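You operate a simulated robot arm through the tools that you are given. There is no shell and no other tool. Be economical: measure what you need, move in short steps, check, and stop when the job is done.

The job below is to be done with a simulated two-armed robot. You get a single attempt, and the scene is never put back.

## Task
Pick up the box marked "dowels" from the clamp bench with one hand, pass it to the other hand and put it on the fourth shelf from the bottom of the brown rack.

It is judged by the outcome, as a careful person would: the job done as asked, and still so three seconds after it is handed in. It fails if anything else is knocked over, pushed out of place, dropped, spilled or broken.

## Robot
Two 7-joint arms with two-finger parallel grippers on one trunk, on a base that drives. Base frame: it is fixed to the floor where the robot stands at the start and does not move with it; the origin is under the middle of the robot, x ahead of it, y to its left, z up. Readings come in m, rad, newtons and seconds.
The left shoulder is at the start at [0.022, 0.101, 1.422], the right one opposite. With the tool pointing down near the work surface each hand reaches from about 0.1 to 0.34 m from the robot's upright axis, wherever it stands, measured 20 degrees to its own side. Places, roughly: fourth shelf of the brown rack [4.3, -2.1, 1.2]. Payload 2.4 kg a hand.
The tool frame of a hand sits at the grasp point between the pads (the TCP): z along the fingers, y along the line on which they close. The tips reach 0.024 m beyond it. Largest opening 0.068 m; finger width 0.017, thickness 0.01; the body of the gripper, 0.04 by 0.07 m, starts 0.041 m behind the TCP.
Orientation is that of the tool frame in the base frame, as a unit quaternion [w, x, y, z]. With the fingers straight down and closing along the base's y, the tool's x points along the base's -x, its y along +y and its z along -z.

## Interface
- The arms move only by the tool step_arm. It takes "left_deltas", "right_deltas" or both (then of equal length, played together; a hand with none holds still); each is a list of rows, each a list of 3 entries, a list of its own where there are three numbers: the finger opening in cm, from 0 to 6.8, then the shift along the base's x, y, z in cm, then the turn, a rotation vector about the base's x, y, z in rad. In form: [[gripper, [dx, dy, dz], [ax, ay, az]], ...]. A call has 1 to 10 rows; each row is the pose to reach, as a shift and turn from the pose commanded when the call began. Rows are played at 5 a second. More than 0.05 m and 0.15 rad between two rows, or a gripper value outside its range, and nothing of the call is played. Where a pose cannot be reached the arm comes as near as it can. A force on the tool above 40 N (or 10 N above the force at the start of the call, whichever is more), or a blocked arm, ends the call early, and 0.2 s more pass. Each finger travels about 0.072 m/s and halts on what it meets, pressing with about 31 N; the grip force reading is that of the motor and also rises with nothing between the fingers. The clock runs only during rows and for 0.2 s after the last one: add rows that repeat a pose to give the fingers time. It gives the time, the measured TCP pose, the force on the tool (base axes), the opening and the grip force at its end, in the units of the frame above (readings bear some noise), with the torque about the TCP (base axes, N m) and any sound that the robot's microphone picked up.
- Cameras (640 x 400 px; columns grow to the right, rows downward): "scene" is now at [0.0784, -0.0003, 1.5299]; the picture's right is [-0.17, -0.99, -0.00], its down [-0.86, 0.15, -0.49] and it looks along [0.48, -0.08, -0.87] (base axes); focal length 262 px, centre (320, 200). "left" rides on the left gripper at [0.084, -0.011, -0.075] in its tool frame; the picture's right is [0.13, 0.99, 0.00], its down [-0.60, 0.08, -0.79] and it looks along [-0.79, 0.10, 0.61] (tool axes); focal length 251 px, centre (320, 200). "right" rides on the right gripper at [0.084, 0.011, -0.075] in its tool frame; the picture's right is [-0.13, 0.99, 0.00], its down [-0.60, -0.08, -0.79] and it looks along [-0.79, -0.10, 0.61] (tool axes); focal length 251 px, centre (320, 200).
- get_image(camera): a new picture of that camera. The clock stands still meanwhile.
- lift_body(by): slides the trunk up (or, below 0, down) by that many m; the arms and the scene camera ride with it, the base frame stays. It gives what a move gives, with no picture.
- roll_base(legs): drives the robot by 1 to 6 legs, each [ahead, left, turn to the left] in m, m and rad, along the robot's own axes; the way and the turn of a leg run together, so that a leg with both is an arc; at most 1.5 m and 3.142 rad a leg. The arms and the cameras ride along, it lands a little off, and it stops where it bumps. It gives what a move gives.
- aim_head(pan, tilt): turns the head with the scene camera to pan (to the left, within 1.501 rad either way) and tilt (down, from -0.506 to 1.204), counted from straight ahead of the robot. It gives what a move gives.
- point_at(camera, pixels): for up to 12 pixels [column, row] of the newest picture of that camera ("zoom" is the newest enlarged one), the place [x, y, z] in the base frame of the surface seen there, good to about 0.002 m, but the place of the scene camera against the robot may be out by one fixed shift of up to 0.025 m in any direction. The clock stands still meanwhile.
- close_up(camera, box): a new picture of the part [left, top, right, bottom] of that camera's present view, enlarged. The clock stands still meanwhile.
- sign_off(): hands the job in; it is judged then, once.

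Go step by step. Measure first, check grasps and placings, and put right what went wrong. The budget is 80 turns and 62 pictures, counting those below and the enlarged ones. Unless the task says otherwise, let go and move clear before handing in, and close with one line.

The tools are called after "Request:" as name(argument=value, ...) on one line, values as JSON. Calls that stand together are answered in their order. step_arm: Moves the arms, as the interface text tells. Its arguments: {"type":"object","properties":{"left_deltas":{"type":"array"},"right_deltas":{"type":"array"}},"required":[]} The other tools are called the same way: lift_body (by) slides the trunk up or down; roll_base (legs) drives the base; aim_head (pan, tilt) turns the head that bears the scene camera; get_image (camera) takes a picture; point_at (camera, pixels) gives the place of the surface under pixels of a picture; close_up (camera, box) takes an enlarged picture of a part of a camera's view; sign_off () hands the job in.

At the start:

```text
time: 0.0
left_eef_pos: [0.2238, 0.0328, 1.0847]
left_orientation: [0.001, 0.0, 1.0, -0.001]
left_force: [0.6, 0.0, 0.5]
left_wrist_torque: [0.03, 0.0, 0.02]
left_finger_gap: 0.0684
left_grip_force: 0.0
right_eef_pos: [0.2481, -0.2115, 1.0929]
right_orientation: [-0.001, -0.001, 1.0, -0.001]
right_force: [-0.6, 0.1, -0.3]
right_wrist_torque: [-0.02, -0.01, 0.01]
right_finger_gap: 0.0682
right_grip_force: 0.0
trunk travel left (down, up): [-0.635, 0.215]
robot x, y, heading: [-0.0002, -0.0022, 0.002]
head pan, tilt: [-0.169, 1.065]
```

scene: 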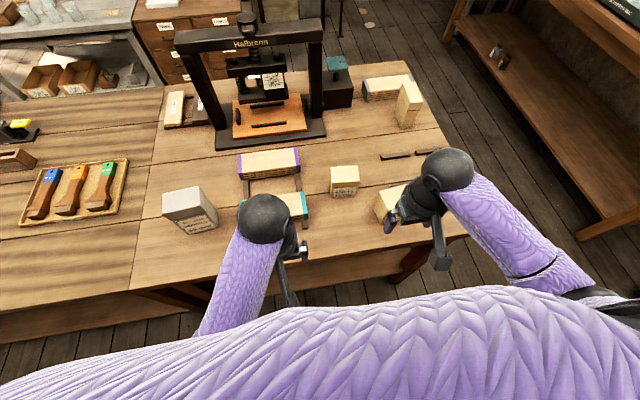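
right: 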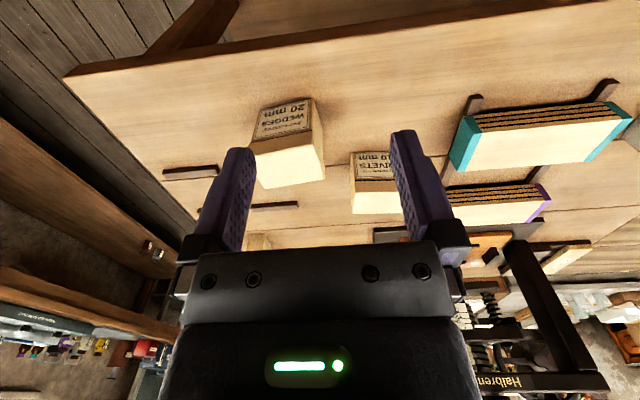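
left: 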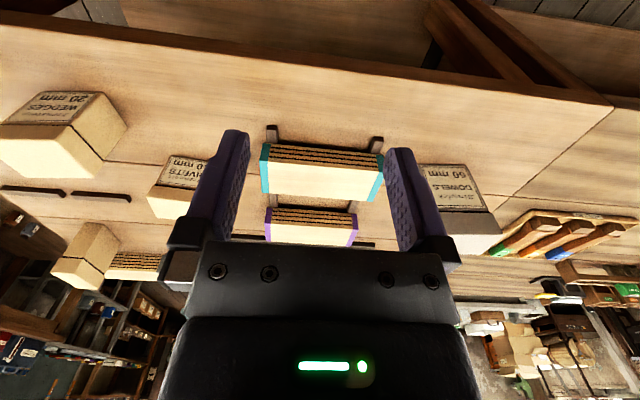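

The left camera shows "DOWELS 60 mm" at about (450,190), which is the grey box near scene pixel (190,210). I'll enlarge that area and measure it.

Request:
close_up(camera="scene", box=[130, 150, 290, 250])

Request:
point_at(camera="scene", pixels=[[163, 193], [198, 187], [217, 209], [180, 222], [217, 226], [187, 234], [190, 203], [150, 230], [230, 240], [166, 216]])

Request:
point_at(camera="left", pixels=[[422, 166], [478, 166], [485, 208], [432, 208], [500, 233], [450, 185], [456, 225]])

```text
4.00 times, centred on (210, 200) of scene
```

zoom: 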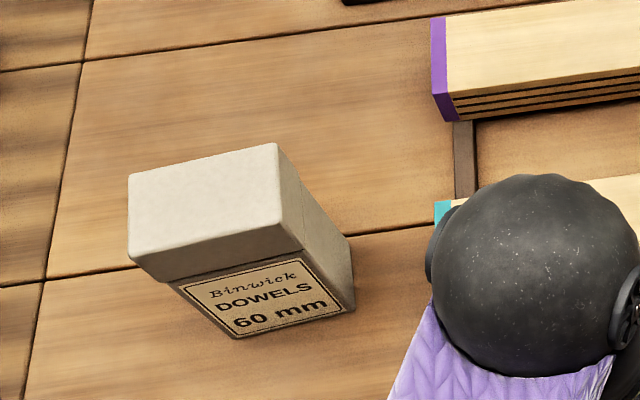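

```text
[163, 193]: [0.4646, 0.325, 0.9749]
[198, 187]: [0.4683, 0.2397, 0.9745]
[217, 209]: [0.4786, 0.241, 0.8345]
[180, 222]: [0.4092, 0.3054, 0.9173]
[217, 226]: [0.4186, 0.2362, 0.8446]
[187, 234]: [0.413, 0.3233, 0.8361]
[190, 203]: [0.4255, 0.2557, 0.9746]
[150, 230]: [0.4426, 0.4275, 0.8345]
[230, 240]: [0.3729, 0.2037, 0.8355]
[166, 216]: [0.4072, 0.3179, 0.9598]
```

```text
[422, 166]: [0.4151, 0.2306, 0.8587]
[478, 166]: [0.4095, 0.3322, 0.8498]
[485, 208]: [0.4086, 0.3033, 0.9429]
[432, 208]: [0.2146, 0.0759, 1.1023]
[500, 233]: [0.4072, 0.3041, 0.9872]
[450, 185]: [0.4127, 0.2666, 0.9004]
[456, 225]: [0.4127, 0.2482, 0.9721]
```

The box spans roughly x 0.405–0.466, y 0.24–0.325, z 0.835–0.975, and its lid rim overhangs slightly. Next I'll look toward the rack and zoom in on the box from the left wrist camera.

Request:
close_up(camera="left", box=[390, 130, 550, 270])

Request:
aim_head(pan=-0.45, tilt=0.15)

Request:
get_image(camera="scene")

Request:
point_at(camera="left", pixels=[[400, 130], [560, 180], [480, 207], [450, 212], [437, 170], [475, 170], [475, 195], [475, 215], [485, 230], [300, 160]])

```text
2.86 times, centred on (470, 200) of left
```

zoom: 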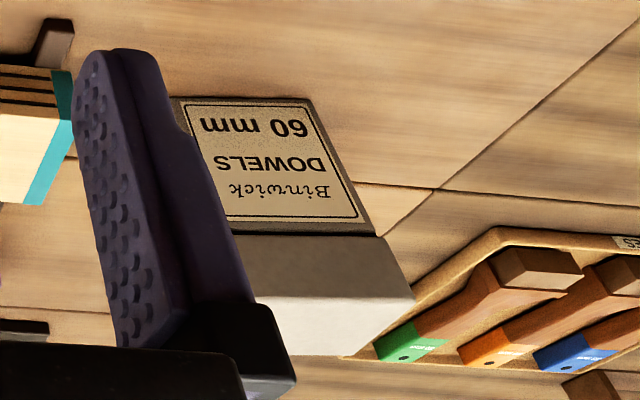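

```text
time: 1.2
left_eef_pos: [0.2241, 0.0332, 1.0847]
left_orientation: [0.001, 0.0, 1.0, 0.0]
left_force: [0.3, -0.9, 0.7]
left_wrist_torque: [0.01, 0.0, -0.02]
left_finger_gap: 0.068
left_grip_force: 0.2
right_eef_pos: [0.2493, -0.2118, 1.0922]
right_orientation: [-0.001, 0.001, 1.0, -0.001]
right_force: [-0.3, 0.0, 0.4]
right_wrist_torque: [-0.04, -0.03, 0.01]
right_finger_gap: 0.0677
right_grip_force: 0.1
trunk travel left (down, up): [-0.635, 0.215]
robot x, y, heading: [0.0002, -0.0003, -0.003]
head pan, tilt: [-0.45, 0.15]
```

```text
56 pictures are left
```

scene: 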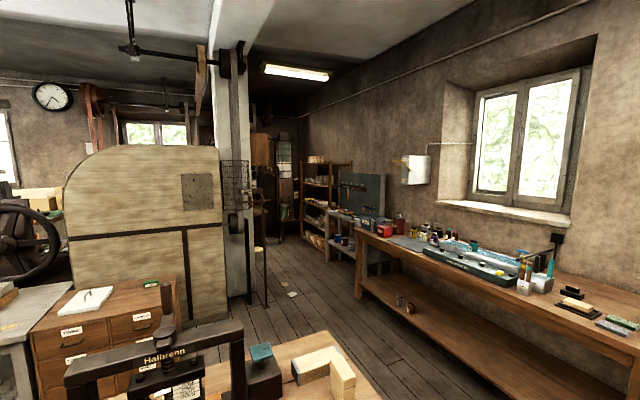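

```text
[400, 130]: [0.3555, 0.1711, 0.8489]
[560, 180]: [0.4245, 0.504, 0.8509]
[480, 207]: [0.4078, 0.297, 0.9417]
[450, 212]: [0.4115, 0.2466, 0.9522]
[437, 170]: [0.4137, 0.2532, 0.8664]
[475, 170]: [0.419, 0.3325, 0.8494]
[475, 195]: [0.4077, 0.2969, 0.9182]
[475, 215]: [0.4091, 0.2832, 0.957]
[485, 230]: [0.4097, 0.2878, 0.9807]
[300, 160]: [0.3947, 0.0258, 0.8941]
```

The wrist camera puts the bench at z≈0.849, so scene readings sit about 0.014 low. The brown rack appears near pixel (320,200), so I'll zoom in on it.

Request:
close_up(camera="scene", box=[270, 140, 370, 270])

Request:
point_at(camera="scene", pixels=[[303, 163], [330, 163], [303, 178], [328, 184], [350, 164], [329, 230], [329, 258], [302, 240], [270, 275], [340, 300], [365, 215], [265, 200]])

```text
3.08 times, centred on (320, 205) of scene
```

zoom: 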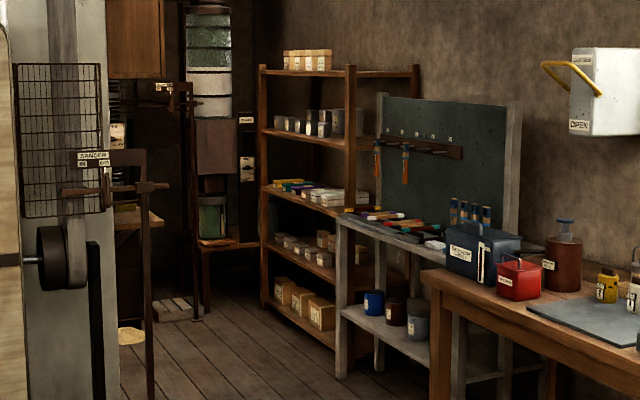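

```text
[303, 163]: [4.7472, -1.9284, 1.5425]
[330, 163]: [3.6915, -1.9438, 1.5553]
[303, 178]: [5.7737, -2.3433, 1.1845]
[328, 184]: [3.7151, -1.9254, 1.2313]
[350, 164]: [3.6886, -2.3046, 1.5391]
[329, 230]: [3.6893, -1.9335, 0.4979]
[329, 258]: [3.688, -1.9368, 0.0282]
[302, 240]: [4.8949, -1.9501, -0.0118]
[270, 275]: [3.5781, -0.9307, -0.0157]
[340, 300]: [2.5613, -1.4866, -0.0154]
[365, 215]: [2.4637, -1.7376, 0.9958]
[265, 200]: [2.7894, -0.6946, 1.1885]
```

The rack's front is at y≈-1.93 facing +y, x 3.69–4.75, and the fourth shelf is at about z 1.2. Before reaching out I'll check the bench edge and my clearances.

Request:
aim_head(pan=0.4, tilt=1.1)

Request:
get_image(camera="scene")

```text
time: 2.4
left_eef_pos: [0.2231, 0.0323, 1.0836]
left_orientation: [0.0, 0.0, 1.0, 0.0]
left_force: [-0.6, -0.3, -0.1]
left_wrist_torque: [0.02, -0.01, 0.03]
left_finger_gap: 0.068
left_grip_force: 0.1
right_eef_pos: [0.2474, -0.2105, 1.092]
right_orientation: [0.0, 0.001, 1.0, -0.001]
right_force: [-0.3, 0.3, -0.1]
right_wrist_torque: [-0.02, -0.01, 0.02]
right_finger_gap: 0.068
right_grip_force: 0.1
trunk travel left (down, up): [-0.635, 0.215]
robot x, y, heading: [0.0003, 0.0014, -0.002]
head pan, tilt: [0.4, 1.1]
```

```text
54 pictures are left
```

scene: 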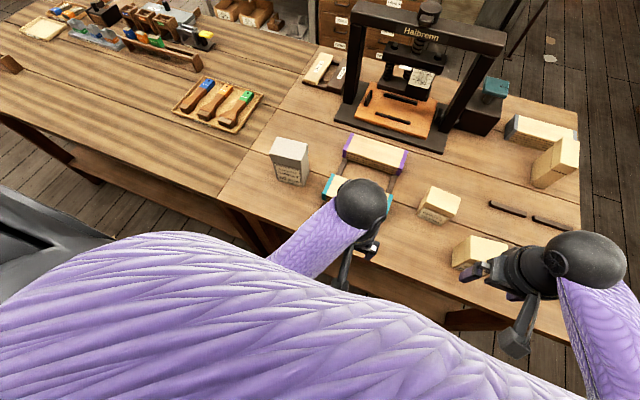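

Request:
point_at(camera="scene", pixels=[[218, 197], [240, 215], [510, 330], [575, 130], [335, 70], [268, 154], [309, 146], [304, 186], [345, 165], [408, 155], [440, 185], [160, 260]])

Request:
close_up(camera="scene", box=[240, 110, 360, 210])

```text
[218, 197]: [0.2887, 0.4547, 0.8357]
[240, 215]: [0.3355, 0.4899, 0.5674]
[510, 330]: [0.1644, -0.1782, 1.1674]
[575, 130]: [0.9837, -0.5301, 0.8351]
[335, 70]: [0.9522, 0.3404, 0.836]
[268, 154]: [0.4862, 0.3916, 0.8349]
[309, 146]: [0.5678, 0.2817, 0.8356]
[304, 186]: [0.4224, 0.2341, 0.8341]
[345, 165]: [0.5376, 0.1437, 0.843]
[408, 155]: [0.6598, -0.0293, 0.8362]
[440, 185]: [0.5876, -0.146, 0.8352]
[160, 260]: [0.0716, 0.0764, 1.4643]
```

```text
4.00 times, centred on (300, 160) of scene
```

zoom: 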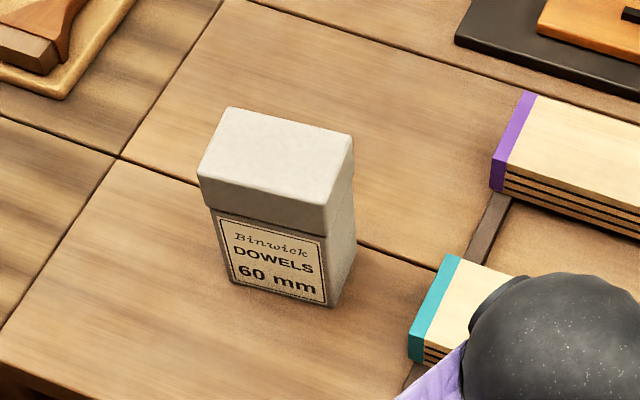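

The bench edge is at x≈0.28 and the box stands clear of its neighbours. I'll measure the lid corners in the zoom, while raising both hands ahead of lowering the trunk for more reach.

Request:
point_at(camera="zoom", pixels=[[232, 112], [348, 137], [204, 172], [322, 203], [275, 155], [218, 222], [322, 240], [330, 300], [232, 275], [350, 230]])

Request:
step_arm(left_deltas=[[6.8, [0, 0, 4], [0, 0, 0]], [6.8, [0, 0, 8], [0, 0, 0]], [6.8, [0, 0, 12], [0, 0, 0]]], right_deltas=[[6.8, [0, 0, 4], [0, 0, 0]], [6.8, [0, 0, 8], [0, 0, 0]], [6.8, [0, 0, 12], [0, 0, 0]]])

Request:
lift_body(by=-0.13)

```text
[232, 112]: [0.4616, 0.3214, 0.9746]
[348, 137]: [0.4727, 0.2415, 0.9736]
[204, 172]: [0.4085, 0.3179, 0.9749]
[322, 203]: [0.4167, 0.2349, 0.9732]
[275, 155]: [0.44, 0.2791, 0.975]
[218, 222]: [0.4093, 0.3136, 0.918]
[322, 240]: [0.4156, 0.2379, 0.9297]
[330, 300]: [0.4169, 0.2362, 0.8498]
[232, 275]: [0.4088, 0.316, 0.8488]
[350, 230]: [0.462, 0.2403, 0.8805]
```

```text
time: 3.2
left_eef_pos: [0.2236, 0.0328, 1.2041]
left_orientation: [-0.001, 0.0, 1.0, 0.002]
left_force: [1.0, 0.3, 1.3]
left_wrist_torque: [-0.01, 0.03, -0.01]
left_finger_gap: 0.0682
left_grip_force: 0.0
left hand out of reach, approached as far as the arm can: row 1, 2
right_eef_pos: [0.2479, -0.212, 1.2113]
right_orientation: [0.0, 0.0, 1.0, -0.001]
right_force: [0.3, 0.2, -0.9]
right_wrist_torque: [0.02, 0.02, -0.02]
right_finger_gap: 0.068
right_grip_force: 0.0
trunk travel left (down, up): [-0.635, 0.215]
robot x, y, heading: [0.0008, 0.0006, 0.0]
head pan, tilt: [0.4, 1.1]
```

```text
time: 4.8
left_eef_pos: [0.2242, 0.0333, 1.0745]
left_orientation: [0.0, 0.0, 1.0, -0.001]
left_force: [-0.5, -0.2, 0.1]
left_wrist_torque: [-0.02, 0.01, 0.02]
left_finger_gap: 0.0681
left_grip_force: 0.1
right_eef_pos: [0.2483, -0.2099, 1.0835]
right_orientation: [0.0, 0.0, 1.0, -0.001]
right_force: [-0.4, -0.6, -0.4]
right_wrist_torque: [0.02, -0.03, -0.01]
right_finger_gap: 0.0679
right_grip_force: 0.0
trunk travel left (down, up): [-0.505, 0.345]
robot x, y, heading: [-0.0027, 0.0004, -0.003]
head pan, tilt: [0.4, 1.1]
```

The box is yawed about +0.115 rad, centred near (0.439, 0.28) and about 0.057 deep, so I'd like to shift the base left. The grey object at scene (40,240) needs a look first.

Request:
aim_head(pan=1.2, tilt=0.9)

Request:
get_image(camera="scene")

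Request:
point_at(camera="scene", pixels=[[200, 200], [320, 200], [320, 300], [420, 250], [150, 250], [100, 150]])

```text
time: 6.0
left_eef_pos: [0.2235, 0.0327, 1.0744]
left_orientation: [0.0, 0.0, 1.0, 0.0]
left_force: [-0.7, 0.1, 0.7]
left_wrist_torque: [-0.01, 0.02, 0.04]
left_finger_gap: 0.0679
left_grip_force: 0.0
right_eef_pos: [0.2481, -0.2116, 1.0816]
right_orientation: [0.0, 0.0, 1.0, -0.001]
right_force: [0.1, 0.2, 0.1]
right_wrist_torque: [0.01, -0.01, 0.01]
right_finger_gap: 0.068
right_grip_force: 0.1
trunk travel left (down, up): [-0.505, 0.345]
robot x, y, heading: [0.0028, 0.0003, 0.0]
head pan, tilt: [1.201, 0.901]
```

```text
52 pictures are left
```

scene: 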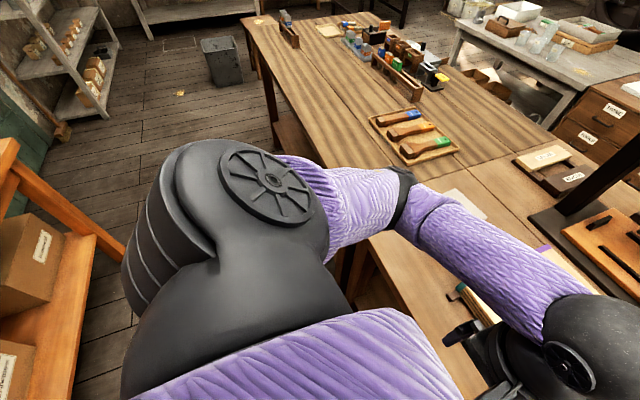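

```text
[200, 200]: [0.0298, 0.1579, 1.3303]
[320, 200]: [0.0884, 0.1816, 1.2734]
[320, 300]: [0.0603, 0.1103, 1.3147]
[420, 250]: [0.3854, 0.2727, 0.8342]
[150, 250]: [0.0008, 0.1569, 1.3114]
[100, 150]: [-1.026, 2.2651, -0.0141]
```

The grey object is my own shoulder, and there's a wooden shelf behind-left at about (50,250). I'll measure it, then shift the base left.

Request:
point_at(camera="scene", pixels=[[100, 235], [95, 260], [50, 280], [15, 230], [130, 290], [75, 390], [220, 60], [350, 310]])

Request:
roll_base(legs=[[0.02, 0.15, 0]])

```text
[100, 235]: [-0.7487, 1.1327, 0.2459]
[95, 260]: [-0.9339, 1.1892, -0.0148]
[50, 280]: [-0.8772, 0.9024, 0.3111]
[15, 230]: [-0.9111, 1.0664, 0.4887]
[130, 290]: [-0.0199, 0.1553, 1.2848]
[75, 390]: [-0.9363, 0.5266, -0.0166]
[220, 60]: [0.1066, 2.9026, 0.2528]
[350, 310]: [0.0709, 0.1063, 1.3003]
```

```text
time: 7.3
left_eef_pos: [0.243, 0.1848, 1.0746]
left_orientation: [0.0, 0.0, 1.0, 0.0]
left_force: [-0.3, -0.1, -0.4]
left_wrist_torque: [-0.01, -0.02, -0.01]
left_finger_gap: 0.0678
left_grip_force: 0.0
right_eef_pos: [0.2687, -0.0589, 1.0825]
right_orientation: [0.0, -0.001, 1.0, 0.0]
right_force: [-0.4, -0.2, 0.1]
right_wrist_torque: [0.0, 0.02, 0.03]
right_finger_gap: 0.0679
right_grip_force: 0.1
trunk travel left (down, up): [-0.505, 0.345]
robot x, y, heading: [0.0218, 0.1528, 0.003]
head pan, tilt: [1.201, 0.901]
```

Base is at (0.022, 0.153). Now I'll raise the left hand and yaw it -1.456 rad so the fingers close along the box's thin side.

Request:
step_arm(left_deltas=[[6.8, [0, 0, 2], [0, 0, -0.146]], [6.8, [0, 0, 4], [0, 0, -0.292]], [6.8, [0, 0, 6], [0, 0, -0.438]], [6.8, [0, 0, 8], [0, 0, -0.584]], [6.8, [0, 0, 8], [0, 0, -0.73]], [6.8, [0, 0, 8], [0, 0, -0.876]], [6.8, [0, 0, 8], [0, 0, -1.022]], [6.8, [0, 0, 8], [0, 0, -1.168]], [6.8, [0, 0, 8], [0, 0, -1.314]], [6.8, [0, 0, 8], [0, 0, -1.456]]])

```text
time: 9.5
left_eef_pos: [0.2418, 0.1853, 1.1545]
left_orientation: [0.001, 0.666, 0.746, 0.0]
left_force: [0.9, 0.3, -0.8]
left_wrist_torque: [0.01, 0.01, 0.0]
left_finger_gap: 0.0681
left_grip_force: 0.0
right_eef_pos: [0.2691, -0.0601, 1.0819]
right_orientation: [0.0, -0.001, 1.0, -0.001]
right_force: [0.5, -0.6, -0.3]
right_wrist_torque: [0.01, 0.02, -0.01]
right_finger_gap: 0.068
right_grip_force: 0.0
trunk travel left (down, up): [-0.505, 0.345]
robot x, y, heading: [0.0175, 0.1517, 0.005]
head pan, tilt: [1.201, 0.901]
```

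The closing axis is now (0.994, 0.113), matching the box. I'll move above it, raising the right hand a little as well.

Request:
step_arm(left_deltas=[[6.8, [4, 2, 0], [0, 0, 0]], [6.8, [8, 4, 0], [0, 0, 0]], [6.8, [12, 6, 0], [0, 0, 0]], [6.8, [16, 8, 0], [0, 0, 0]], [6.8, [19.7, 9.5, 0], [0, 0, 0]]], right_deltas=[[6.8, [0, 0, 2], [0, 0, 0]], [6.8, [0, 0, 4], [0, 0, 0]], [6.8, [0, 0, 6], [0, 0, 0]], [6.8, [0, 0, 8], [0, 0, 0]], [6.8, [0, 0, 10], [0, 0, 0]]])

Request:
get_image(camera="left")

```text
time: 10.7
left_eef_pos: [0.4395, 0.2785, 1.1528]
left_orientation: [0.0, 0.665, 0.747, 0.0]
left_force: [0.0, -1.1, 0.1]
left_wrist_torque: [-0.01, 0.0, -0.02]
left_finger_gap: 0.0679
left_grip_force: 0.0
right_eef_pos: [0.2687, -0.0594, 1.1827]
right_orientation: [0.001, -0.001, 1.0, -0.001]
right_force: [-0.7, -0.7, -0.2]
right_wrist_torque: [0.0, 0.03, 0.0]
right_finger_gap: 0.0681
right_grip_force: 0.0
trunk travel left (down, up): [-0.505, 0.345]
robot x, y, heading: [0.0184, 0.1501, 0.001]
head pan, tilt: [1.201, 0.901]
```

```text
51 pictures are left
```

left: 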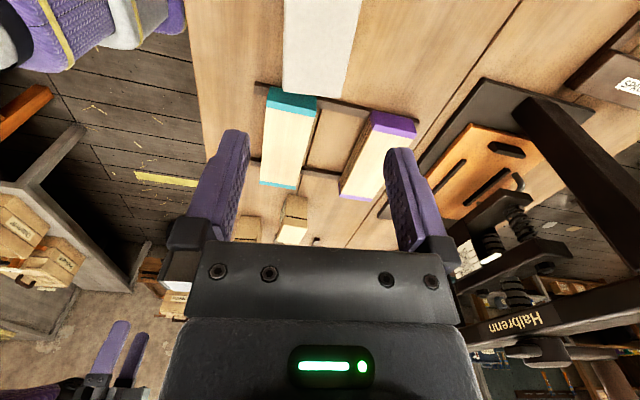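

The arm reaches, and the wrist camera shows the box's lid at about (320,45). I'll measure its edges.

Request:
point_at(camera="left", pixels=[[286, 30], [320, 30], [355, 30], [285, 60], [320, 60], [349, 60], [285, 5], [360, 5], [284, 88], [345, 96], [320, 85], [320, 15]])

```text
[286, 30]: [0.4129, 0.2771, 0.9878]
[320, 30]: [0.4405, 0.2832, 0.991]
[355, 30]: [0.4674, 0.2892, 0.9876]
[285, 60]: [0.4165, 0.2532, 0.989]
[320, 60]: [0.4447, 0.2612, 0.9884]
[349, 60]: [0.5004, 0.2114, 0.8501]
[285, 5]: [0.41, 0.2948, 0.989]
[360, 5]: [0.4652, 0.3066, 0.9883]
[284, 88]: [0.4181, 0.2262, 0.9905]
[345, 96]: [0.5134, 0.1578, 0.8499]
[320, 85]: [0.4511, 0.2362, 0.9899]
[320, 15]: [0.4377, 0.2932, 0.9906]
```

The lid centre is at (0.440, 0.278), top z 0.989, right under the TCP. I'll lower the trunk 0.10, then descend with the arm.

Request:
lift_body(by=-0.1)

Request:
step_arm(left_deltas=[[6.8, [0, 0, -1.5], [0, 0, 0]], [6.8, [0, 0, -3], [0, 0, 0]], [6.8, [0, 0, -4.5], [0, 0, 0]]])

Request:
get_image(camera="left")

```text
time: 12.1
left_eef_pos: [0.4396, 0.2788, 1.0558]
left_orientation: [0.0, 0.665, 0.746, 0.0]
left_force: [0.7, 0.1, -0.6]
left_wrist_torque: [0.03, 0.02, 0.04]
left_finger_gap: 0.0678
left_grip_force: 0.0
right_eef_pos: [0.2676, -0.0589, 1.0826]
right_orientation: [-0.001, -0.001, 1.0, 0.0]
right_force: [0.1, 0.6, 0.5]
right_wrist_torque: [-0.04, 0.0, 0.0]
right_finger_gap: 0.0679
right_grip_force: 0.1
trunk travel left (down, up): [-0.405, 0.445]
robot x, y, heading: [0.0199, 0.1504, -0.001]
head pan, tilt: [1.201, 0.901]
```

```text
time: 12.9
left_eef_pos: [0.4397, 0.2798, 1.0085]
left_orientation: [0.001, 0.665, 0.747, 0.0]
left_force: [-0.8, 0.4, -0.6]
left_wrist_torque: [0.02, 0.04, -0.02]
left_finger_gap: 0.0678
left_grip_force: 0.2
right_eef_pos: [0.2683, -0.0594, 1.0838]
right_orientation: [0.0, -0.001, 1.0, -0.001]
right_force: [0.1, 1.0, 0.3]
right_wrist_torque: [-0.01, -0.02, 0.02]
right_finger_gap: 0.068
right_grip_force: 0.0
trunk travel left (down, up): [-0.405, 0.445]
robot x, y, heading: [0.0173, 0.1547, 0.003]
head pan, tilt: [1.201, 0.901]
```

```text
50 pictures are left
```

left: 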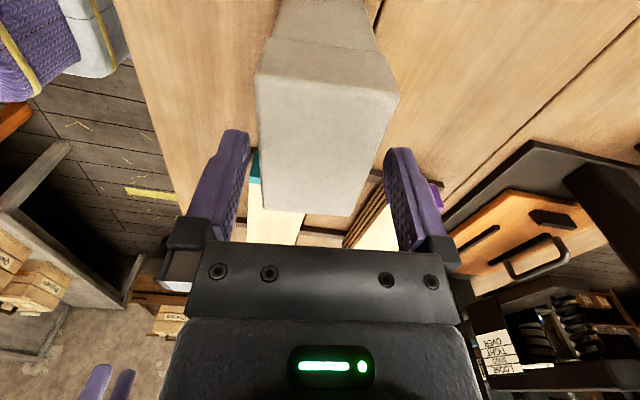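

The lid sits centred between the fingers (edges about 262–380 at row 140). I'll descend to grip depth, about 3.3 cm below the top.

Request:
step_arm(left_deltas=[[6.8, [0, 0, -1.5], [0, 0, 0]], [6.8, [0, 0, -2.5], [0, 0, 0]], [6.8, [0, 0, -3.5], [0, 0, 0]], [6.8, [0, 0, -4.5], [0, 0, 0]], [6.8, [0, 0, -5.4], [0, 0, 0]]])

Request:
get_image(camera="left")

```text
time: 14.1
left_eef_pos: [0.4402, 0.2804, 0.9554]
left_orientation: [0.0, 0.665, 0.747, 0.0]
left_force: [0.5, 0.3, 0.6]
left_wrist_torque: [0.0, 0.0, 0.07]
left_finger_gap: 0.0681
left_grip_force: 0.1
right_eef_pos: [0.2686, -0.0601, 1.0824]
right_orientation: [0.001, -0.001, 1.0, 0.0]
right_force: [-0.4, 0.6, -1.0]
right_wrist_torque: [0.0, 0.01, -0.04]
right_finger_gap: 0.068
right_grip_force: 0.1
trunk travel left (down, up): [-0.405, 0.445]
robot x, y, heading: [0.0228, 0.1514, 0.002]
head pan, tilt: [1.201, 0.901]
```

```text
49 pictures are left
```

left: 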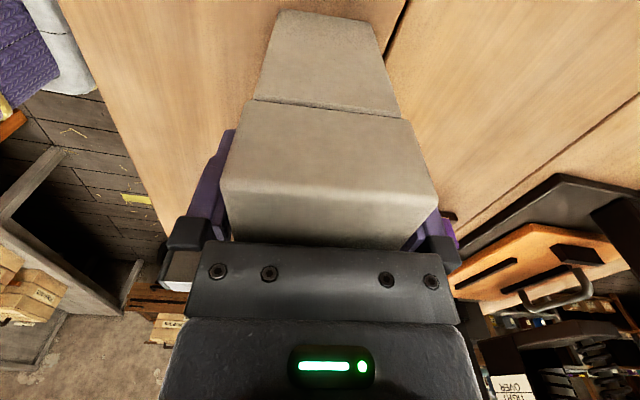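

The fingers straddle the box, and a lid seam shows at row 105. I'll measure its height, then close.

Request:
point_at(camera="left", pixels=[[325, 100], [325, 112], [325, 20], [325, 180], [280, 100], [380, 112]])

Request:
step_arm(left_deltas=[[5.5, [0, 0, 0], [0, 0, 0]], [4.5, [0, 0, 0], [0, 0, 0]], [4.5, [0, 0, 0], [0, 0, 0]], [4.5, [0, 0, 0], [0, 0, 0]]])

```text
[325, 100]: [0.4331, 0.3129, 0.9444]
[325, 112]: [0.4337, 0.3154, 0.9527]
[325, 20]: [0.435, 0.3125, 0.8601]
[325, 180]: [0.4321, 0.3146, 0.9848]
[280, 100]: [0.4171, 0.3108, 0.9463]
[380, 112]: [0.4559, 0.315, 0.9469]
```

```text
time: 15.1
left_eef_pos: [0.4391, 0.2794, 0.9552]
left_orientation: [-0.001, 0.666, 0.746, 0.0]
left_force: [-0.9, 0.2, 0.2]
left_wrist_torque: [-0.11, -0.02, -0.03]
left_finger_gap: 0.0599
left_grip_force: 30.4
right_eef_pos: [0.2688, -0.0599, 1.0817]
right_orientation: [0.0, -0.001, 1.0, -0.001]
right_force: [0.1, 0.1, 0.1]
right_wrist_torque: [0.0, 0.01, 0.01]
right_finger_gap: 0.068
right_grip_force: 0.1
trunk travel left (down, up): [-0.405, 0.445]
robot x, y, heading: [0.0182, 0.1505, 0.002]
head pan, tilt: [1.201, 0.901]
```

It's gripped at 0.060, but the seam is at z 0.947 so the pads may bear mostly on the lid. I'll lift 1.5 cm and check that the body comes along.

Request:
step_arm(left_deltas=[[4.5, [0, 0, 0.5], [0, 0, 0]], [4.5, [0, 0, 1.0], [0, 0, 0]], [4.5, [0, 0, 1.5], [0, 0, 0]], [4.5, [0, 0, 1.5], [0, 0, 0]]])

Request:
get_image(camera="left")

```text
time: 16.1
left_eef_pos: [0.44, 0.28, 0.9696]
left_orientation: [0.0, 0.665, 0.746, 0.0]
left_force: [1.0, 0.5, -3.8]
left_wrist_torque: [0.04, -0.01, 0.03]
left_finger_gap: 0.0598
left_grip_force: 30.8
right_eef_pos: [0.2684, -0.0604, 1.0825]
right_orientation: [0.0, -0.001, 1.0, -0.001]
right_force: [0.4, 0.0, -0.4]
right_wrist_torque: [0.02, 0.0, 0.0]
right_finger_gap: 0.0681
right_grip_force: 0.1
trunk travel left (down, up): [-0.405, 0.445]
robot x, y, heading: [0.0194, 0.154, 0.002]
head pan, tilt: [1.201, 0.901]
```

```text
48 pictures are left
```

left: 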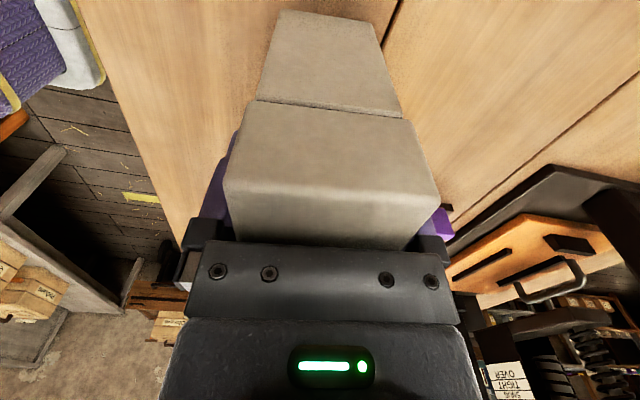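

The body lifted with the lid (same geometry in view, about 4 N load). I'll raise the trunk to bring the box clear.

Request:
lift_body(by=0.15)

Request:
step_arm(left_deltas=[[4.5, [0, 0, 2], [0, 0, 0]], [4.5, [-1, -1.5, 4], [0, 0, 0]], [4.5, [-2, -3, 6], [0, 0, 0.14]], [4.5, [-3, -4.5, 6], [0, 0, 0.28]], [4.5, [-4, -6, 6], [0, 0, 0.42]], [4.5, [-5, -7, 6], [0, 0, 0.56]], [4.5, [-6, -8, 6], [0, 0, 0.7]], [4.5, [-7, -8, 6], [0, 0, 0.84]]], right_deltas=[[6.8, [0, -2, 0], [0, 0, 0]], [6.8, [0, -4, 0], [0, 0, 0]], [6.8, [0, -6, 0], [0, 0, 0]], [6.8, [0, -8, 0], [0, 0, 0]], [6.8, [0, -10, 0], [0, 0, 0]], [6.8, [0, -12, 0], [0, 0, 0]], [6.8, [0, -12, 0], [0, 0, 0]], [6.8, [0, -12, 0], [0, 0, 0]]])

```text
time: 17.8
left_eef_pos: [0.4402, 0.2798, 1.1202]
left_orientation: [0.0, 0.665, 0.747, -0.001]
left_force: [-0.4, -0.3, -3.5]
left_wrist_torque: [0.03, -0.04, 0.0]
left_finger_gap: 0.0599
left_grip_force: 31.4
right_eef_pos: [0.2689, -0.0587, 1.2326]
right_orientation: [0.0, 0.0, 1.0, -0.001]
right_force: [-0.2, -0.1, -0.1]
right_wrist_torque: [-0.02, -0.02, 0.0]
right_finger_gap: 0.068
right_grip_force: 0.0
trunk travel left (down, up): [-0.555, 0.295]
robot x, y, heading: [0.0198, 0.1516, -0.001]
head pan, tilt: [1.201, 0.901]
```

```text
time: 18.9
left_eef_pos: [0.4124, 0.2344, 1.181]
left_orientation: [0.006, 0.569, 0.823, -0.001]
left_force: [4.6, -6.1, -12.4]
left_wrist_torque: [-0.2, -0.11, -0.08]
left_finger_gap: 0.0601
left_grip_force: 30.8
right_eef_pos: [0.2672, -0.1374, 1.2344]
right_orientation: [0.0, -0.001, 1.0, -0.001]
right_force: [0.4, 0.2, -0.5]
right_wrist_torque: [0.02, -0.01, -0.02]
right_finger_gap: 0.0681
right_grip_force: 0.0
trunk travel left (down, up): [-0.555, 0.295]
robot x, y, heading: [0.0163, 0.1509, 0.002]
head pan, tilt: [1.201, 0.901]
stopped in row 5 (left hand): the force on the tool passed its limit at 100 N (the readings are from after the stop); the commanded pose is now the measured one
```

The left hand stopped on a 100 N force near (0.41, 0.23, 1.18). I'll look at what it touched before moving again.

Request:
aim_head(pan=0.3, tilt=0.75)

Request:
get_image(camera="scene")

Request:
get_image(camera="left")

```text
time: 20.1
left_eef_pos: [0.4128, 0.2345, 1.1806]
left_orientation: [0.007, 0.568, 0.823, -0.001]
left_force: [14.6, -7.9, -16.0]
left_wrist_torque: [-0.42, 0.47, -0.8]
left_finger_gap: 0.06
left_grip_force: 31.8
right_eef_pos: [0.2665, -0.1385, 1.2327]
right_orientation: [0.0, -0.001, 1.0, -0.001]
right_force: [-0.1, -0.7, -0.1]
right_wrist_torque: [0.0, 0.01, -0.01]
right_finger_gap: 0.0678
right_grip_force: 0.1
trunk travel left (down, up): [-0.555, 0.295]
robot x, y, heading: [0.021, 0.1503, 0.004]
head pan, tilt: [0.3, 0.75]
```

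```text
47 pictures are left
```

scene: 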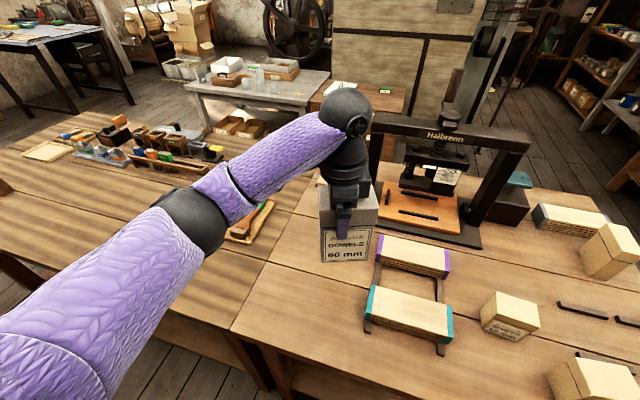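

```text
46 pictures are left
```

left: 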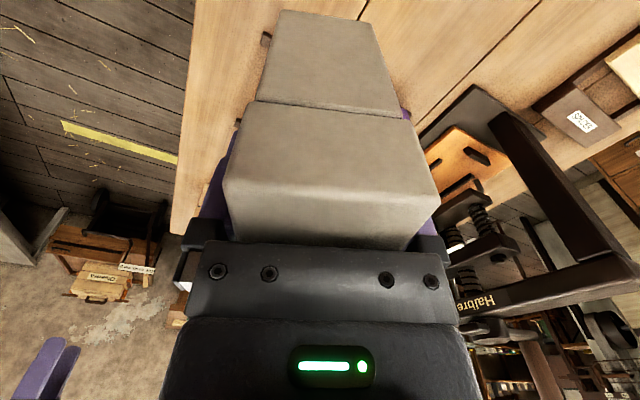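

The load is in force, but the contact isn't obvious: the wrist ball at (345,115) looks near the press post at (378,160). I'll measure the gap.

Request:
point_at(camera="scene", pixels=[[345, 105], [365, 120], [378, 165], [385, 125], [345, 165], [372, 190], [350, 240], [400, 125], [325, 240], [375, 215], [372, 175], [340, 210]])

Request:
close_up(camera="scene", box=[290, 70, 450, 270])

```text
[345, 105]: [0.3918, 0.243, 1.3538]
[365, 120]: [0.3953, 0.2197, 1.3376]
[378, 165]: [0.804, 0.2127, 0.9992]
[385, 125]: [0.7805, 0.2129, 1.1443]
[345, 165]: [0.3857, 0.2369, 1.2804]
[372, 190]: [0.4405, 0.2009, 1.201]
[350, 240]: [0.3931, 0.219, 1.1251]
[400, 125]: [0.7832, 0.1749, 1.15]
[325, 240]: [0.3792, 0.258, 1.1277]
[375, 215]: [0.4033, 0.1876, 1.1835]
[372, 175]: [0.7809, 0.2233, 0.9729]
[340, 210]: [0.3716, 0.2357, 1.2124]
```

```text
2.00 times, centred on (370, 170) of scene
```

zoom: 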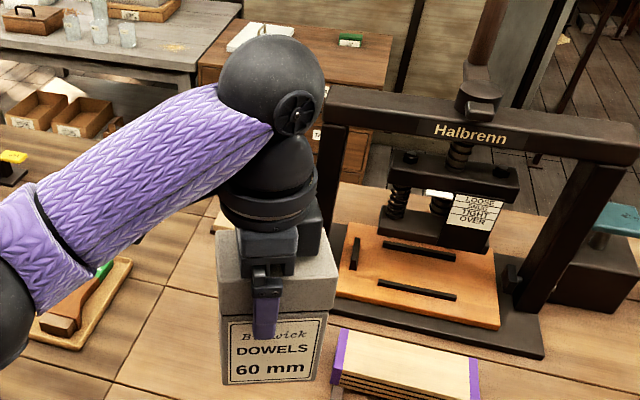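

Nothing external is near: the press is at x≥0.78 and the box is 20 cm above the bench. The forearm slopes down from the wrist ball toward the elbow and pushes the hand or box toward (+x,-y), so this is self-contact. I'll reverse the motion to the known-good relative pose.

Request:
step_arm(left_deltas=[[4.5, [0.9, 0.8, -0.5], [0, 0, -0.1]], [4.5, [1.8, 2, -1], [0, 0, -0.2]], [4.5, [2.8, 3.3, -2], [0, 0, -0.28]], [4.5, [2.8, 4.5, -4], [0, 0, -0.28]], [4.5, [2.8, 4.5, -6], [0, 0, -0.28]], [4.5, [2.8, 4.5, -6], [0, 0, -0.28]]])

Request:
get_image(camera="scene")

```text
time: 21.4
left_eef_pos: [0.4419, 0.2797, 1.1186]
left_orientation: [0.006, 0.678, 0.735, -0.002]
left_force: [-0.3, 0.1, -3.3]
left_wrist_torque: [0.02, -0.02, 0.0]
left_finger_gap: 0.0601
left_grip_force: 30.8
right_eef_pos: [0.2682, -0.1386, 1.2327]
right_orientation: [-0.001, -0.001, 1.0, -0.001]
right_force: [0.5, 0.4, -0.6]
right_wrist_torque: [0.01, -0.02, 0.02]
right_finger_gap: 0.0681
right_grip_force: 0.2
trunk travel left (down, up): [-0.555, 0.295]
robot x, y, heading: [0.0182, 0.1546, -0.003]
head pan, tilt: [0.3, 0.75]
```

```text
44 pictures are left
```

scene: 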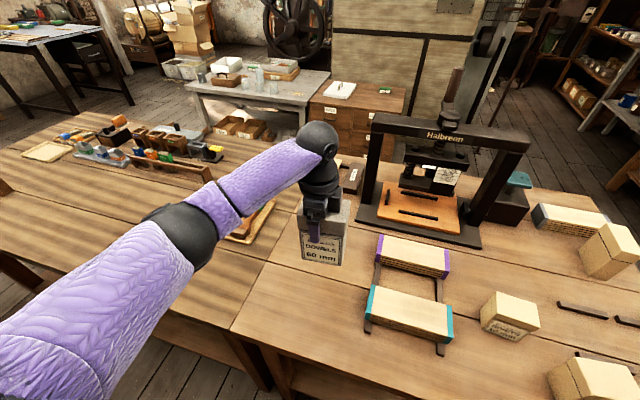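

Contact released and the grip is intact (3.3 N). I'll raise the trunk, then lower the hand relative to the shoulder while drawing it in, keeping the forearm clear before rotating.

Request:
lift_body(by=0.2)

Request:
step_arm(left_deltas=[[4.5, [-1, -0.5, -2], [0, 0, 0]], [4.5, [-2.5, -1, -4], [0, 0, 0]], [4.5, [-4.5, -2, -6], [0, 0, 0]], [4.5, [-6.5, -3, -8], [0, 0, 0]], [4.5, [-8.5, -4, -10], [0, 0, 0]], [4.5, [-10.5, -5, -12], [0, 0, 0]], [4.5, [-10.5, -5, -12], [0, 0, 0]]])

Request:
get_image(camera="scene")

```text
time: 23.6
left_eef_pos: [0.4406, 0.2782, 1.3203]
left_orientation: [0.005, 0.677, 0.736, -0.003]
left_force: [-0.1, 1.0, -4.4]
left_wrist_torque: [0.04, -0.01, 0.03]
left_finger_gap: 0.0598
left_grip_force: 30.7
right_eef_pos: [0.267, -0.138, 1.4335]
right_orientation: [0.0, -0.001, 1.0, -0.001]
right_force: [0.2, 0.7, 0.2]
right_wrist_torque: [0.01, -0.05, -0.01]
right_finger_gap: 0.068
right_grip_force: 0.1
trunk travel left (down, up): [-0.755, 0.095]
robot x, y, heading: [0.0228, 0.1538, -0.002]
head pan, tilt: [0.3, 0.75]
```

```text
time: 25.2
left_eef_pos: [0.3374, 0.2311, 1.2011]
left_orientation: [0.005, 0.677, 0.736, -0.002]
left_force: [0.1, 0.0, -3.6]
left_wrist_torque: [0.03, -0.01, 0.02]
left_finger_gap: 0.0598
left_grip_force: 31.6
right_eef_pos: [0.2677, -0.1376, 1.4326]
right_orientation: [0.0, -0.001, 1.0, -0.001]
right_force: [-0.3, -0.2, -0.5]
right_wrist_torque: [0.0, -0.01, 0.03]
right_finger_gap: 0.068
right_grip_force: 0.1
trunk travel left (down, up): [-0.755, 0.095]
robot x, y, heading: [0.0201, 0.1543, 0.002]
head pan, tilt: [0.3, 0.75]
```

```text
43 pictures are left
```

scene: 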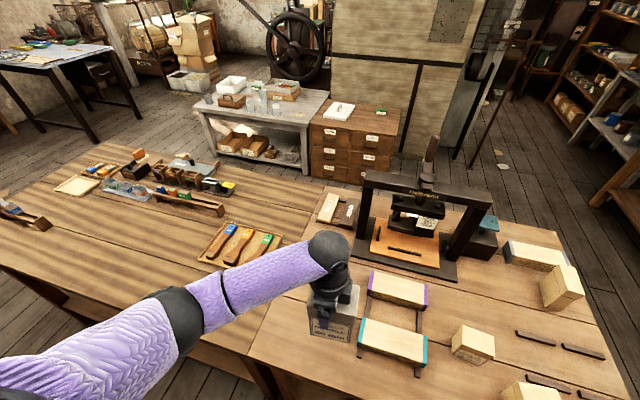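

All clear and steady. Now I'll yaw the left hand back, starting with half the turn.

Request:
step_arm(left_deltas=[[4.5, [0, -0.5, 0], [0, 0, 0.14]], [4.5, [0, -1, 0], [0, 0, 0.28]], [4.5, [0, -1.5, 0], [0, 0, 0.42]], [4.5, [0, -2, 0], [0, 0, 0.56]], [4.5, [0, -2.5, 0], [0, 0, 0.7]], [4.5, [0, -3, 0], [0, 0, 0.84]]])

Request:
get_image(camera="scene")

```text
time: 26.6
left_eef_pos: [0.3363, 0.1986, 1.202]
left_orientation: [0.005, 0.317, 0.948, 0.0]
left_force: [-0.4, -0.1, -3.3]
left_wrist_torque: [0.04, 0.09, 0.0]
left_finger_gap: 0.0599
left_grip_force: 31.0
right_eef_pos: [0.2668, -0.139, 1.4326]
right_orientation: [-0.001, -0.001, 1.0, -0.001]
right_force: [-0.1, -1.2, 0.5]
right_wrist_torque: [0.01, -0.01, 0.0]
right_finger_gap: 0.0681
right_grip_force: 0.1
trunk travel left (down, up): [-0.755, 0.095]
robot x, y, heading: [0.0175, 0.1485, 0.005]
head pan, tilt: [0.3, 0.75]
```

```text
42 pictures are left
```

scene: 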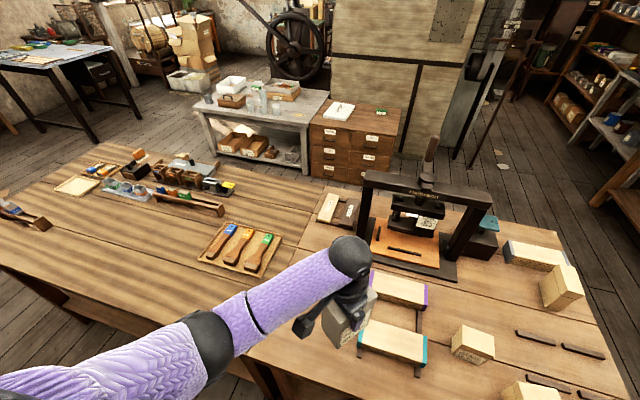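

Still only the weight on the hand. I'll finish the yaw and bring the box in front of the trunk (y≈0.155).

Request:
step_arm(left_deltas=[[4.5, [0, -0.8, 0], [0, 0, 0.14]], [4.5, [0, -1.6, 0], [0, 0, 0.28]], [4.5, [0, -2.4, 0], [0, 0, 0.42]], [4.5, [0, -3.2, 0], [0, 0, 0.56]], [4.5, [0, -4.0, 0], [0, 0, 0.645]], [4.5, [0, -4.5, 0], [0, 0, 0.645]]])

Request:
aim_head(pan=0.0, tilt=0.95)

Request:
get_image(camera="scene")

```text
time: 28.0
left_eef_pos: [0.3357, 0.1528, 1.2016]
left_orientation: [0.005, 0.0, 1.0, 0.002]
left_force: [0.4, 0.3, -2.4]
left_wrist_torque: [-0.04, -0.01, 0.0]
left_finger_gap: 0.0598
left_grip_force: 31.1
right_eef_pos: [0.2672, -0.1384, 1.4318]
right_orientation: [0.001, -0.001, 1.0, -0.001]
right_force: [-0.4, -0.7, -0.6]
right_wrist_torque: [-0.02, -0.03, 0.02]
right_finger_gap: 0.068
right_grip_force: 0.1
trunk travel left (down, up): [-0.755, 0.095]
robot x, y, heading: [0.0193, 0.1478, 0.001]
head pan, tilt: [0.3, 0.75]
```

```text
time: 28.8
left_eef_pos: [0.3366, 0.1541, 1.2009]
left_orientation: [0.005, 0.002, 1.0, 0.003]
left_force: [-0.1, 0.0, -2.8]
left_wrist_torque: [0.0, 0.0, -0.02]
left_finger_gap: 0.0598
left_grip_force: 31.0
right_eef_pos: [0.2674, -0.139, 1.4328]
right_orientation: [0.0, -0.001, 1.0, -0.001]
right_force: [-0.2, 0.3, -0.5]
right_wrist_torque: [0.0, -0.03, 0.01]
right_finger_gap: 0.0679
right_grip_force: 0.1
trunk travel left (down, up): [-0.755, 0.095]
robot x, y, heading: [0.0206, 0.1576, 0.003]
head pan, tilt: [0.0, 0.949]
```

```text
41 pictures are left
```

scene: 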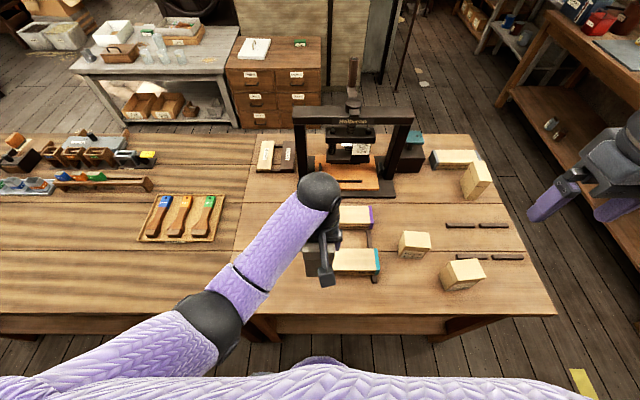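

The box is held squarely in front, with its bottom at about z 1.095 and only its weight on the hand. Next I'll bring the right hand down beside it and pitch its fingers forward (20° below horizontal), well clear to the right.

Request:
step_arm(right_deltas=[[6.8, [1, -0.5, -2], [0, -0.136, 0]], [6.8, [2, -1, -4], [0, -0.272, 0]], [6.8, [3, -1.5, -7], [0, -0.408, 0]], [6.8, [3, -2, -10], [0, -0.544, 0]], [6.8, [3, -2, -13], [0, -0.68, 0]], [6.8, [3, -2, -16], [0, -0.816, 0]], [6.8, [3, -2, -19], [0, -0.952, 0]], [6.8, [3, -2, -22], [0, -1.088, 0]], [6.8, [3, -2, -25], [0, -1.22, 0]], [6.8, [3, -2, -27], [0, -1.22, 0]]])

Request:
get_image(camera="right")

Request:
aim_head(pan=-0.3, tilt=1.1)

Request:
get_image(camera="scene")

```text
time: 31.0
left_eef_pos: [0.3365, 0.1542, 1.2007]
left_orientation: [0.006, 0.001, 1.0, 0.002]
left_force: [-0.1, 0.0, -3.5]
left_wrist_torque: [0.02, 0.03, 0.03]
left_finger_gap: 0.0601
left_grip_force: 31.1
right_eef_pos: [0.2958, -0.1588, 1.1602]
right_orientation: [0.572, 0.001, 0.82, -0.002]
right_force: [-0.6, 0.4, -0.2]
right_wrist_torque: [-0.02, 0.0, 0.0]
right_finger_gap: 0.0683
right_grip_force: 0.1
trunk travel left (down, up): [-0.755, 0.095]
robot x, y, heading: [0.0211, 0.1509, 0.0]
head pan, tilt: [0.0, 0.949]
```

```text
40 pictures are left
```

right: 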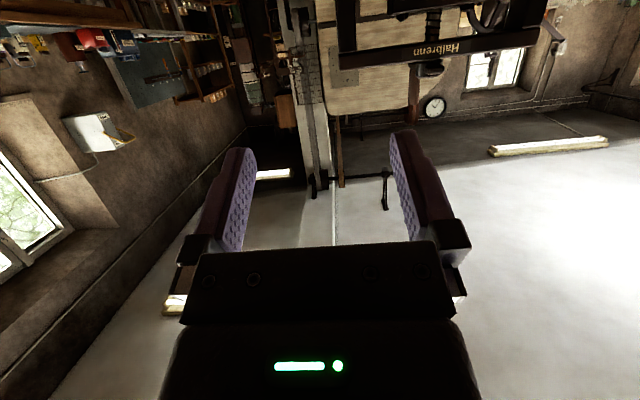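

```text
time: 31.8
left_eef_pos: [0.3365, 0.155, 1.2027]
left_orientation: [0.004, 0.002, 1.0, 0.003]
left_force: [0.4, -0.8, -2.5]
left_wrist_torque: [0.03, 0.03, -0.02]
left_finger_gap: 0.0599
left_grip_force: 30.9
right_eef_pos: [0.2965, -0.1591, 1.1621]
right_orientation: [0.573, 0.0, 0.819, -0.001]
right_force: [0.5, -0.6, -0.2]
right_wrist_torque: [0.01, 0.0, 0.02]
right_finger_gap: 0.0682
right_grip_force: 0.0
trunk travel left (down, up): [-0.755, 0.095]
robot x, y, heading: [0.0207, 0.1534, -0.0]
head pan, tilt: [-0.3, 1.1]
```

```text
39 pictures are left
```

scene: 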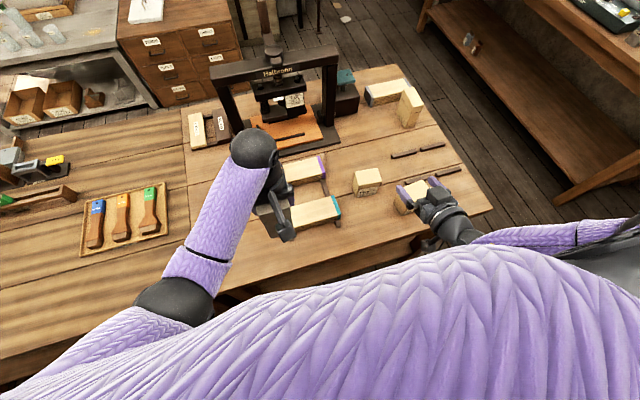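

Both arms are well placed. I'll move the box forward and a bit right so the right hand can approach from behind with room for its wrist.

Request:
step_arm(left_deltas=[[4.5, [1.5, -2, 0], [0, 0, 0]], [4.5, [3, -4, 0], [0, 0, 0]], [4.5, [4.5, -6, 0], [0, 0, 0]], [4.5, [5.5, -8, 0], [0, 0, 0]], [4.5, [5.5, -8, 0], [0, 0, 0]]])

Request:
step_arm(right_deltas=[[6.8, [-1, 4, -0.5], [0, 0, 0]], [6.8, [-2, 8, -1], [0, 0, 0]], [6.8, [-3, 12, -1], [0, 0, 0]], [6.8, [-3, 16, -1], [0, 0, 0]], [6.8, [-3, 16, -1], [0, 0, 0]]])

Request:
get_image(camera="right")

Request:
get_image(camera="scene")

```text
time: 33.0
left_eef_pos: [0.3907, 0.074, 1.2013]
left_orientation: [0.006, 0.001, 1.0, 0.002]
left_force: [-0.2, -0.7, -4.5]
left_wrist_torque: [-0.02, 0.06, 0.0]
left_finger_gap: 0.0596
left_grip_force: 30.9
right_eef_pos: [0.297, -0.1588, 1.1616]
right_orientation: [0.573, -0.001, 0.82, 0.0]
right_force: [-0.2, 0.5, 0.8]
right_wrist_torque: [-0.03, 0.02, 0.01]
right_finger_gap: 0.0682
right_grip_force: 0.1
trunk travel left (down, up): [-0.755, 0.095]
robot x, y, heading: [0.0205, 0.1489, 0.001]
head pan, tilt: [-0.3, 1.1]
```

```text
time: 34.2
left_eef_pos: [0.3916, 0.0728, 1.2011]
left_orientation: [0.006, 0.002, 1.0, 0.003]
left_force: [0.2, -0.1, -2.3]
left_wrist_torque: [0.01, 0.04, 0.0]
left_finger_gap: 0.06
left_grip_force: 30.8
right_eef_pos: [0.2647, 0.0034, 1.152]
right_orientation: [0.573, 0.0, 0.82, -0.001]
right_force: [-0.3, -0.1, 0.0]
right_wrist_torque: [0.02, -0.01, 0.01]
right_finger_gap: 0.0681
right_grip_force: 0.2
trunk travel left (down, up): [-0.755, 0.095]
robot x, y, heading: [0.019, 0.1466, 0.002]
head pan, tilt: [-0.3, 1.1]
```

```text
38 pictures are left
```

right: 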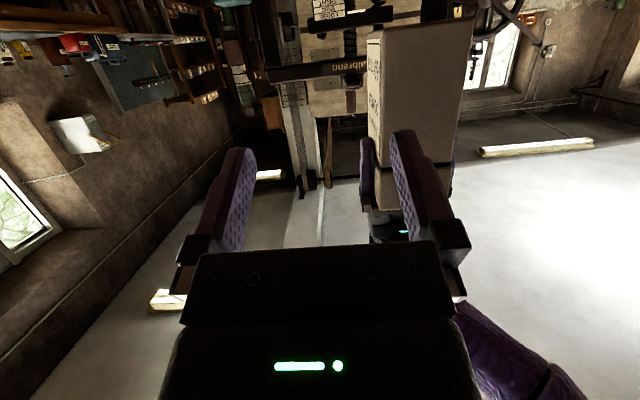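

```text
37 pictures are left
```

scene: 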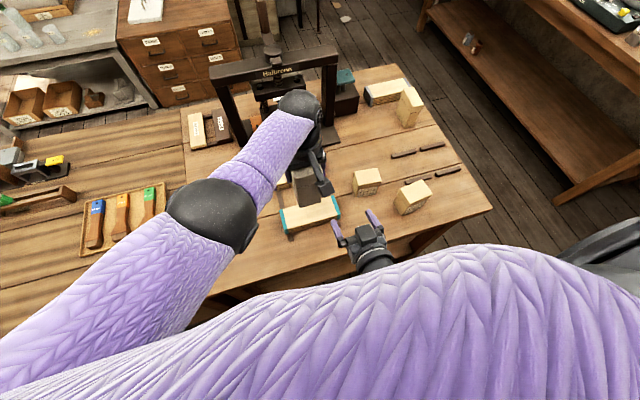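

The right camera sees the near end of the box (columns about 380–465, rows 20–205), with the label on its -y side. I'll measure its faces.

Request:
point_at(camera="right", pixels=[[390, 60], [425, 60], [460, 60], [388, 100], [425, 100], [458, 110], [420, 30], [425, 155], [390, 27], [470, 25], [372, 60], [372, 120]])

```text
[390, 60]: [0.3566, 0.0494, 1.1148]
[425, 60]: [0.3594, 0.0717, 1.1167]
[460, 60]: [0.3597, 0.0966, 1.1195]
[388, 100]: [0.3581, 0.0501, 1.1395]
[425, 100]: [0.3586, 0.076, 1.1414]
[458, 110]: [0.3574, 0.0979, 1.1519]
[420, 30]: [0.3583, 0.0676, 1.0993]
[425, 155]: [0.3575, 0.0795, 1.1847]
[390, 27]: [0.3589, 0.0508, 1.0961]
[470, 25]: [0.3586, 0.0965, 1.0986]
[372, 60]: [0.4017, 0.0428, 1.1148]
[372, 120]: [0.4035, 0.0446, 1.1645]
```

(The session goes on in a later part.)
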